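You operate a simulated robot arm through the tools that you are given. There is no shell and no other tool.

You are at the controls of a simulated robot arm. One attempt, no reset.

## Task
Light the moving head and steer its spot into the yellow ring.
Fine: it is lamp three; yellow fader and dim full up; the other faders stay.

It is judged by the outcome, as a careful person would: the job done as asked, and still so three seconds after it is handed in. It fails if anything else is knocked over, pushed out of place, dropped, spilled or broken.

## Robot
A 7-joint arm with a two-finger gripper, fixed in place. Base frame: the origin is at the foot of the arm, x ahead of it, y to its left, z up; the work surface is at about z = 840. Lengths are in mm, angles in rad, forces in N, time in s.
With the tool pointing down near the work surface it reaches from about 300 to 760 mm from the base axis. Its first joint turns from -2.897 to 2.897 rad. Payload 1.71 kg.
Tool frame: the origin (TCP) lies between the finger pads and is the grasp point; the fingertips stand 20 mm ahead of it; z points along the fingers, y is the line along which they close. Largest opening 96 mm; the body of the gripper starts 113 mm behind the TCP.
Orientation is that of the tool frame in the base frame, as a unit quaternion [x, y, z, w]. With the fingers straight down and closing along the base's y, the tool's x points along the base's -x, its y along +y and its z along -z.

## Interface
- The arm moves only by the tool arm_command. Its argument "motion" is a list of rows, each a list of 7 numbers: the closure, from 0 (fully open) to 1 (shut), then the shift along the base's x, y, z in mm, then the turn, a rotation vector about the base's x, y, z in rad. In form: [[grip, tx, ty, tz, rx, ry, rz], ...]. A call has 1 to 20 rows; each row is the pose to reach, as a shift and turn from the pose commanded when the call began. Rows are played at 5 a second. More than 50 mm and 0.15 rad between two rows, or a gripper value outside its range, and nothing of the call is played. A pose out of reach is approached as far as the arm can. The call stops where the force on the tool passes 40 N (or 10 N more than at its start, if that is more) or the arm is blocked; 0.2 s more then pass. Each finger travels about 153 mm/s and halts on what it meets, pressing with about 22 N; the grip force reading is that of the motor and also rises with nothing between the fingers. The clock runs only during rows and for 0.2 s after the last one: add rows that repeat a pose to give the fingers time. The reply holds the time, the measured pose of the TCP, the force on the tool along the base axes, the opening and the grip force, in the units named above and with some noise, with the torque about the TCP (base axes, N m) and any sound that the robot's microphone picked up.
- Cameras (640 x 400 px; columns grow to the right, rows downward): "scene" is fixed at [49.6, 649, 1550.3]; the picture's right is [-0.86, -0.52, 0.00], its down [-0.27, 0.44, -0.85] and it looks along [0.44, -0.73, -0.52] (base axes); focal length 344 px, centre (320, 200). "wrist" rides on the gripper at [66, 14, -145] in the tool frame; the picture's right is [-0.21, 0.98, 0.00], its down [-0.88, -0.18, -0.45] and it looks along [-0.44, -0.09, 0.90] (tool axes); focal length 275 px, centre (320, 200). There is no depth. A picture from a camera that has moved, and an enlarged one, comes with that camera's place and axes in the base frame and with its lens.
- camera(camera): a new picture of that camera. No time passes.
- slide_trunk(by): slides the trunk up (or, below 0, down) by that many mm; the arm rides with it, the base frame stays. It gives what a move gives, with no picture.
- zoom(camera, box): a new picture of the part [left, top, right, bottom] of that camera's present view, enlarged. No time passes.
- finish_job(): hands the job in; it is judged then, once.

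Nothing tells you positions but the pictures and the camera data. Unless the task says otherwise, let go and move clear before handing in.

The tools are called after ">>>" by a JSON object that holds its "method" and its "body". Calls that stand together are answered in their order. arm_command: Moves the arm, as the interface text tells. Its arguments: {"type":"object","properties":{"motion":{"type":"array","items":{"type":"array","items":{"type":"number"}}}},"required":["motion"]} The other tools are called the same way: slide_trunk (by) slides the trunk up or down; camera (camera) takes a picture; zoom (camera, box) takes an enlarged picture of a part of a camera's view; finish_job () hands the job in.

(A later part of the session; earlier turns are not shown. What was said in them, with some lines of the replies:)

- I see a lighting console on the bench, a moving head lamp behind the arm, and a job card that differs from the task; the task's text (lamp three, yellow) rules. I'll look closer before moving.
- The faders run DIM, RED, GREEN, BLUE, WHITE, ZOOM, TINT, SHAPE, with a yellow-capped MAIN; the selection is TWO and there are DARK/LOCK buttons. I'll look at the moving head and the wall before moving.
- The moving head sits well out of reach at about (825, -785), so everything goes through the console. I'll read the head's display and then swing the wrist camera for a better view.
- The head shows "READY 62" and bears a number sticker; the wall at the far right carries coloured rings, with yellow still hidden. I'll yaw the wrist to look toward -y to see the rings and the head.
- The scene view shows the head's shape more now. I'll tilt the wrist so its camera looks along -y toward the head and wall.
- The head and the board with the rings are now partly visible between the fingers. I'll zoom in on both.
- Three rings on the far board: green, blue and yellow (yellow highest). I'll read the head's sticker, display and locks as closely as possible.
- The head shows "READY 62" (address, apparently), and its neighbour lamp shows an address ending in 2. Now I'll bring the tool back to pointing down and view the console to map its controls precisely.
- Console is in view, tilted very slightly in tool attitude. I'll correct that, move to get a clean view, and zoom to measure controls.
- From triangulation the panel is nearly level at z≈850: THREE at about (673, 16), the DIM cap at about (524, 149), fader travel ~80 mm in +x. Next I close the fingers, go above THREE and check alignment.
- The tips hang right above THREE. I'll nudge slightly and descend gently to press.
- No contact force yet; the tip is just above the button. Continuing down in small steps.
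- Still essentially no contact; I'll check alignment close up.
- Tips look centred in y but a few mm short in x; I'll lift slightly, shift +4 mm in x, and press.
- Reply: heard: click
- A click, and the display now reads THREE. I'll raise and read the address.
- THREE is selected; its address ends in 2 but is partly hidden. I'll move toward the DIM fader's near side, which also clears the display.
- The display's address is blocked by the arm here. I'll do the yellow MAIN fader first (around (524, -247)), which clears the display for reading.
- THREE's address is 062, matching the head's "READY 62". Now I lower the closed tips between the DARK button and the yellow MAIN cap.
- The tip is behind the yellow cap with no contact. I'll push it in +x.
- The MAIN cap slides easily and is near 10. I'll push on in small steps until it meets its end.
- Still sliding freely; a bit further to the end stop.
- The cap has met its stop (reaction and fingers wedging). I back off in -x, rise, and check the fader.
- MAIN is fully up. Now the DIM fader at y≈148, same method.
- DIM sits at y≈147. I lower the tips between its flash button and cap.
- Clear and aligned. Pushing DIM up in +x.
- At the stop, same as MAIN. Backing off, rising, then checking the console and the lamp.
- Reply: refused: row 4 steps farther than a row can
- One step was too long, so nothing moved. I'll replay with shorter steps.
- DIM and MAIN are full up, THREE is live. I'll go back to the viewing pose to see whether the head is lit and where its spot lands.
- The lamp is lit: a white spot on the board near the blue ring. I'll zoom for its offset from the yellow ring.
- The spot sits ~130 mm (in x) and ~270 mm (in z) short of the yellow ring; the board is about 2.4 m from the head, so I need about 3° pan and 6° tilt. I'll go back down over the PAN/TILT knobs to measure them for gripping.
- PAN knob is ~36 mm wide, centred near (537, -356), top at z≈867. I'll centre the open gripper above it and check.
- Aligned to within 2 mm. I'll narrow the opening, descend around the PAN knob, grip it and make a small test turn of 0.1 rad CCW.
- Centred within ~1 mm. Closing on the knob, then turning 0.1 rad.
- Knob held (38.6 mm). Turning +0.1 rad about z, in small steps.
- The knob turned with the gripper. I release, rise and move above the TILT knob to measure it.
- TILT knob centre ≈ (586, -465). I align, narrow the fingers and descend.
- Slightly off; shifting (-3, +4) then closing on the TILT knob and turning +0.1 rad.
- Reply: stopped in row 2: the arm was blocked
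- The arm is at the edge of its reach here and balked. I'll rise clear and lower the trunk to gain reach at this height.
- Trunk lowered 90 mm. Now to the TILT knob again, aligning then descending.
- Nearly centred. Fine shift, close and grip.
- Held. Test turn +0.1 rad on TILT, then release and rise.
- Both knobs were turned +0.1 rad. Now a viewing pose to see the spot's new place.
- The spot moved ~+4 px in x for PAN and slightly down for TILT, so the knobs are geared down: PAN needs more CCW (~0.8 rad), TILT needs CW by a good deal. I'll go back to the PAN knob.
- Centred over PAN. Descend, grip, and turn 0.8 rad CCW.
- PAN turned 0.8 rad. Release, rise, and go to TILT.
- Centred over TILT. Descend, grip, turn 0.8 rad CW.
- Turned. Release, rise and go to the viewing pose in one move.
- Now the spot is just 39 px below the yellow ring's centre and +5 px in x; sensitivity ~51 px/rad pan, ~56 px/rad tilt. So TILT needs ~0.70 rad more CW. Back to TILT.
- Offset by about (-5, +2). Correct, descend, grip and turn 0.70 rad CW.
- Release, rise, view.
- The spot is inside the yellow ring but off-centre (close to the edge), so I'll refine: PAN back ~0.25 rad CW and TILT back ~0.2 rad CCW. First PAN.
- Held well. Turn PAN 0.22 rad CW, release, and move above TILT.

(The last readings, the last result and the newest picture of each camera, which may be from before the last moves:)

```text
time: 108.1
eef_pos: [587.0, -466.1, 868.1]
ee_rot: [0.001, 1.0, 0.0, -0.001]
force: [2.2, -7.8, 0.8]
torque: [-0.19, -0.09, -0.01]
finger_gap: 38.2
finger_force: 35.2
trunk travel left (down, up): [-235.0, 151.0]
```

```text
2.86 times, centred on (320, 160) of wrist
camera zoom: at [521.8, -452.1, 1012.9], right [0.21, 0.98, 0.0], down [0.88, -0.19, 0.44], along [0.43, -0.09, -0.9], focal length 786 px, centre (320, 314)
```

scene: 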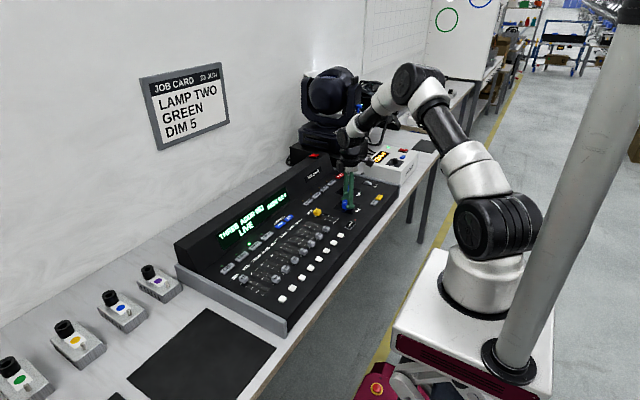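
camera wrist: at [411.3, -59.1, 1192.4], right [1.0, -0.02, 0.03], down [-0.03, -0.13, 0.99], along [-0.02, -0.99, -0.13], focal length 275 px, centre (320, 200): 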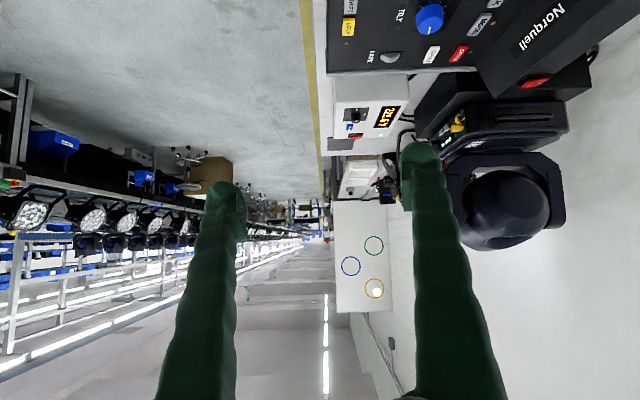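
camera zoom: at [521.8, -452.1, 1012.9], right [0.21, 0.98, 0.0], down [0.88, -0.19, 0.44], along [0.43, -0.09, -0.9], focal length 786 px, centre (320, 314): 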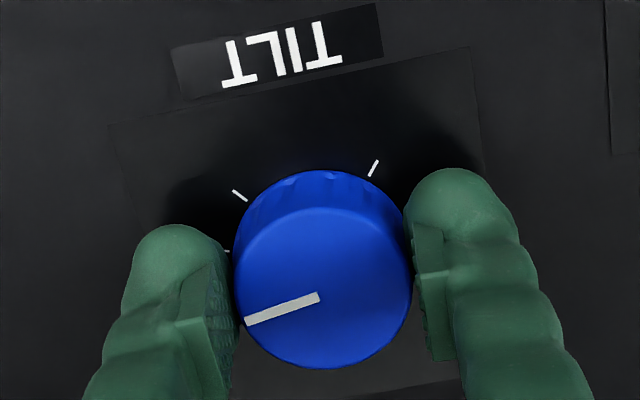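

Held. Turn TILT 0.2 rad CCW, release, and return to the viewing pose.

>>> {"method": "arm_command", "body": {"motion": [[0.75, 0, -1, 0, 0, 0, 0], [0.75, 0, -1, 0, 0, 0, 0.07], [0.75, 0, -1, 0, 0, 0, 0.14], [0.75, 0, -1, 0, 0, 0, 0.2], [0.75, 0, -1, 0, 0, 0, 0.2], [0.75, 0, -1, 0, 0, 0, 0.2]]}}

>>> {"method": "zoom", "body": {"camera": "wrist", "box": [220, 90, 420, 230]}}

>>> {"method": "arm_command", "body": {"motion": [[0.5, 0, 0, 0, 0, 0, 0], [0.35, 0, 0, 0, 0, 0, 0], [0.35, 0, 0, 20, 0, 0, 0], [0.35, 0, 0, 60, 0, 0, -0.1], [0, 0, 0, 75, 0, 0, -0.2], [0, 0, 0, 75, 0, 0, -0.2]]}}

>>> {"method": "arm_command", "body": {"motion": [[0, -15, 20, 19, -0.0675, -0.0568, -0.1065], [0, -30, 41, 38, -0.1349, -0.1137, -0.2131], [0, -45, 62, 57, -0.2024, -0.1705, -0.3196], [0, -60, 83, 76, -0.2699, -0.2273, -0.4262], [0, -75, 104, 95, -0.3373, -0.2842, -0.5327], [0, -90, 125, 114, -0.4048, -0.341, -0.6393], [0, -105, 145, 133, -0.4723, -0.3978, -0.7458], [0, -120, 165, 152, -0.5397, -0.4547, -0.8523], [0, -135, 186, 171, -0.6072, -0.5115, -0.9589], [0, -149, 207, 190, -0.6747, -0.5683, -1.0654], [0, -163, 228, 209, -0.7421, -0.6252, -1.172], [0, -177, 247, 228, -0.8096, -0.682, -1.2785], [0, -177, 247, 228, -0.8096, -0.682, -1.2785], [0, -177, 247, 228, -0.8096, -0.682, -1.2785]]}}

>>> {"method": "camera", "body": {"camera": "wrist"}}

>>> {"method": "zoom", "body": {"camera": "wrist", "box": [350, 260, 400, 310]}}

```text
time: 109.5
eef_pos: [586.3, -466.2, 868.7]
ee_rot: [-0.099, 0.995, 0.0, -0.001]
force: [3.2, -4.9, 1.1]
torque: [-0.03, -0.09, -0.02]
finger_gap: 38.2
finger_force: 34.8
trunk travel left (down, up): [-235.0, 151.0]
```

```text
2.86 times, centred on (320, 160) of wrist
camera zoom: at [520.3, -466.2, 1013.0], right [0.01, 1.0, 0.0], down [0.9, -0.01, 0.44], along [0.44, 0.0, -0.9], focal length 786 px, centre (320, 314)
```

zoom: 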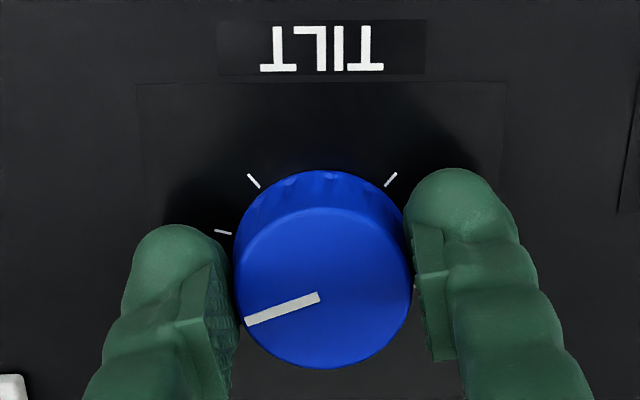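

```text
time: 110.9
eef_pos: [586.4, -466.7, 944.8]
ee_rot: [0.001, 1.0, 0.0, -0.001]
force: [0.1, 0.3, 0.3]
torque: [0.0, -0.02, 0.0]
finger_gap: 96.1
finger_force: 0.1
trunk travel left (down, up): [-235.0, 151.0]
```

```text
time: 113.9
eef_pos: [406.5, -216.5, 1171.7]
ee_rot: [0.569, 0.675, -0.359, 0.302]
force: [0.3, 0.0, 0.5]
torque: [0.02, -0.01, 0.01]
finger_gap: 96.1
finger_force: 0.1
trunk travel left (down, up): [-235.0, 151.0]
```

```text
taken
camera wrist: at [410.0, -59.0, 1196.3], right [1.0, -0.02, 0.03], down [-0.03, -0.13, 0.99], along [-0.02, -0.99, -0.13], focal length 275 px, centre (320, 200)
```

wrist: 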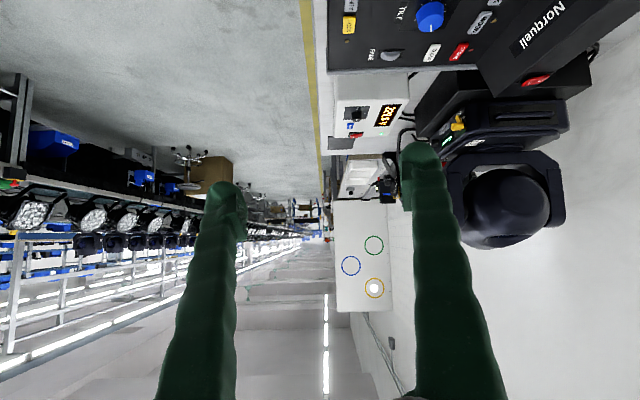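

```text
8.00 times, centred on (375, 285) of wrist
camera zoom: at [410.0, -59.0, 1196.3], right [1.0, -0.02, 0.03], down [-0.03, -0.13, 0.99], along [-0.02, -0.99, -0.13], focal length 2202 px, centre (-120, -480)
```

zoom: 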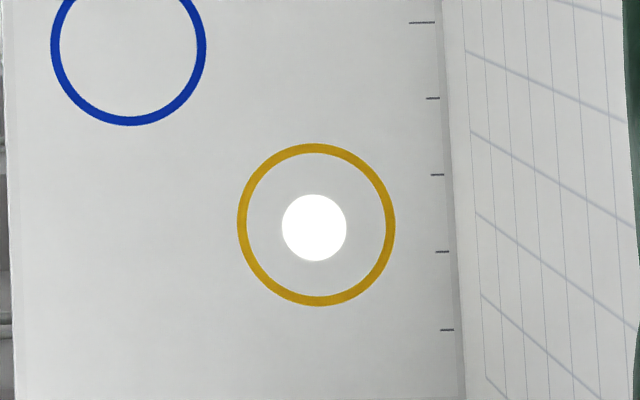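

The spot is now centred in the yellow ring. I'll check the console's final state before handing in.

>>> {"method": "camera", "body": {"camera": "scene"}}

>>> {"method": "zoom", "body": {"camera": "scene", "box": [200, 180, 340, 310]}}

>>> {"method": "zoom", "body": {"camera": "scene", "box": [310, 150, 410, 240]}}

```text
taken
```

scene: 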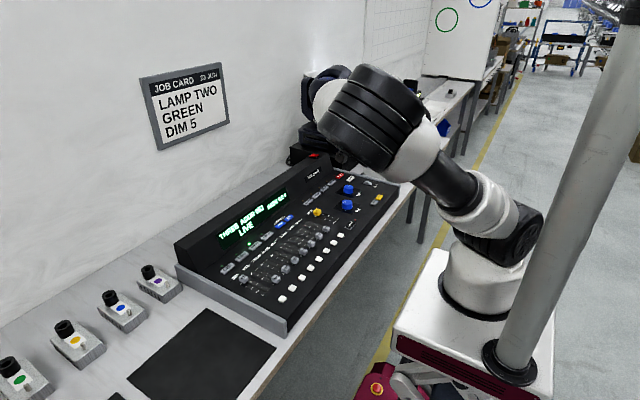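

```text
3.08 times, centred on (270, 245) of scene
camera zoom: at [49.6, 649.0, 1550.3], right [-0.86, -0.52, 0.0], down [-0.27, 0.44, -0.85], along [0.44, -0.73, -0.52], focal length 1059 px, centre (474, 62)
```

zoom: 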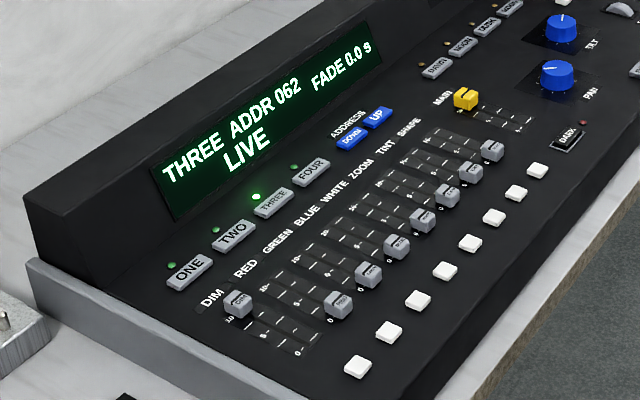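

```text
4.44 times, centred on (360, 195) of scene
camera zoom: at [49.6, 649.0, 1550.3], right [-0.86, -0.52, 0.0], down [-0.27, 0.44, -0.85], along [0.44, -0.73, -0.52], focal length 1530 px, centre (142, 222)
```

zoom: 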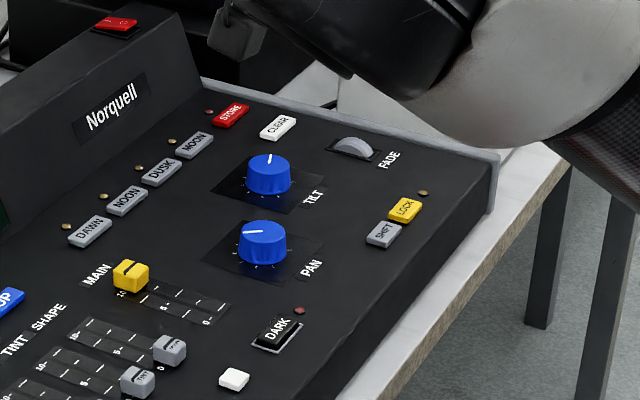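

Lamp THREE (062) is live, DIM and the yellow MAIN fader are full up, the other faders are still at 0, and the spot is centred in the yellow ring. The arm is clear of everything, so I'm handing in.

>>> {"method": "finish_job", "body": {}}

```text
The job is handed in.
```

The moving head is lit and its spot sits centred in the yellow ring. I checked it with the wrist camera just before handing in.

- **Lamp:** I went by your instructions, not the job card, which says lamp two, green, dim 5. Lamp THREE is selected, and its address on the console, 062, matches the "READY 62" shown on the head.
- **Faders:** The console has no fader labelled yellow, so I took the yellow-capped MAIN fader as the one you meant. MAIN and DIM are both pushed to their top stops. The other faders are still at 0.
- **Steering:** I turned the PAN and TILT knobs in small steps to bring the spot across from beside the blue ring.

The arm reached its limit at the TILT knob and stopped once, so I lowered the trunk 90 mm and left it there. I saw nothing knocked or moved. The gripper is open and clear of the console.
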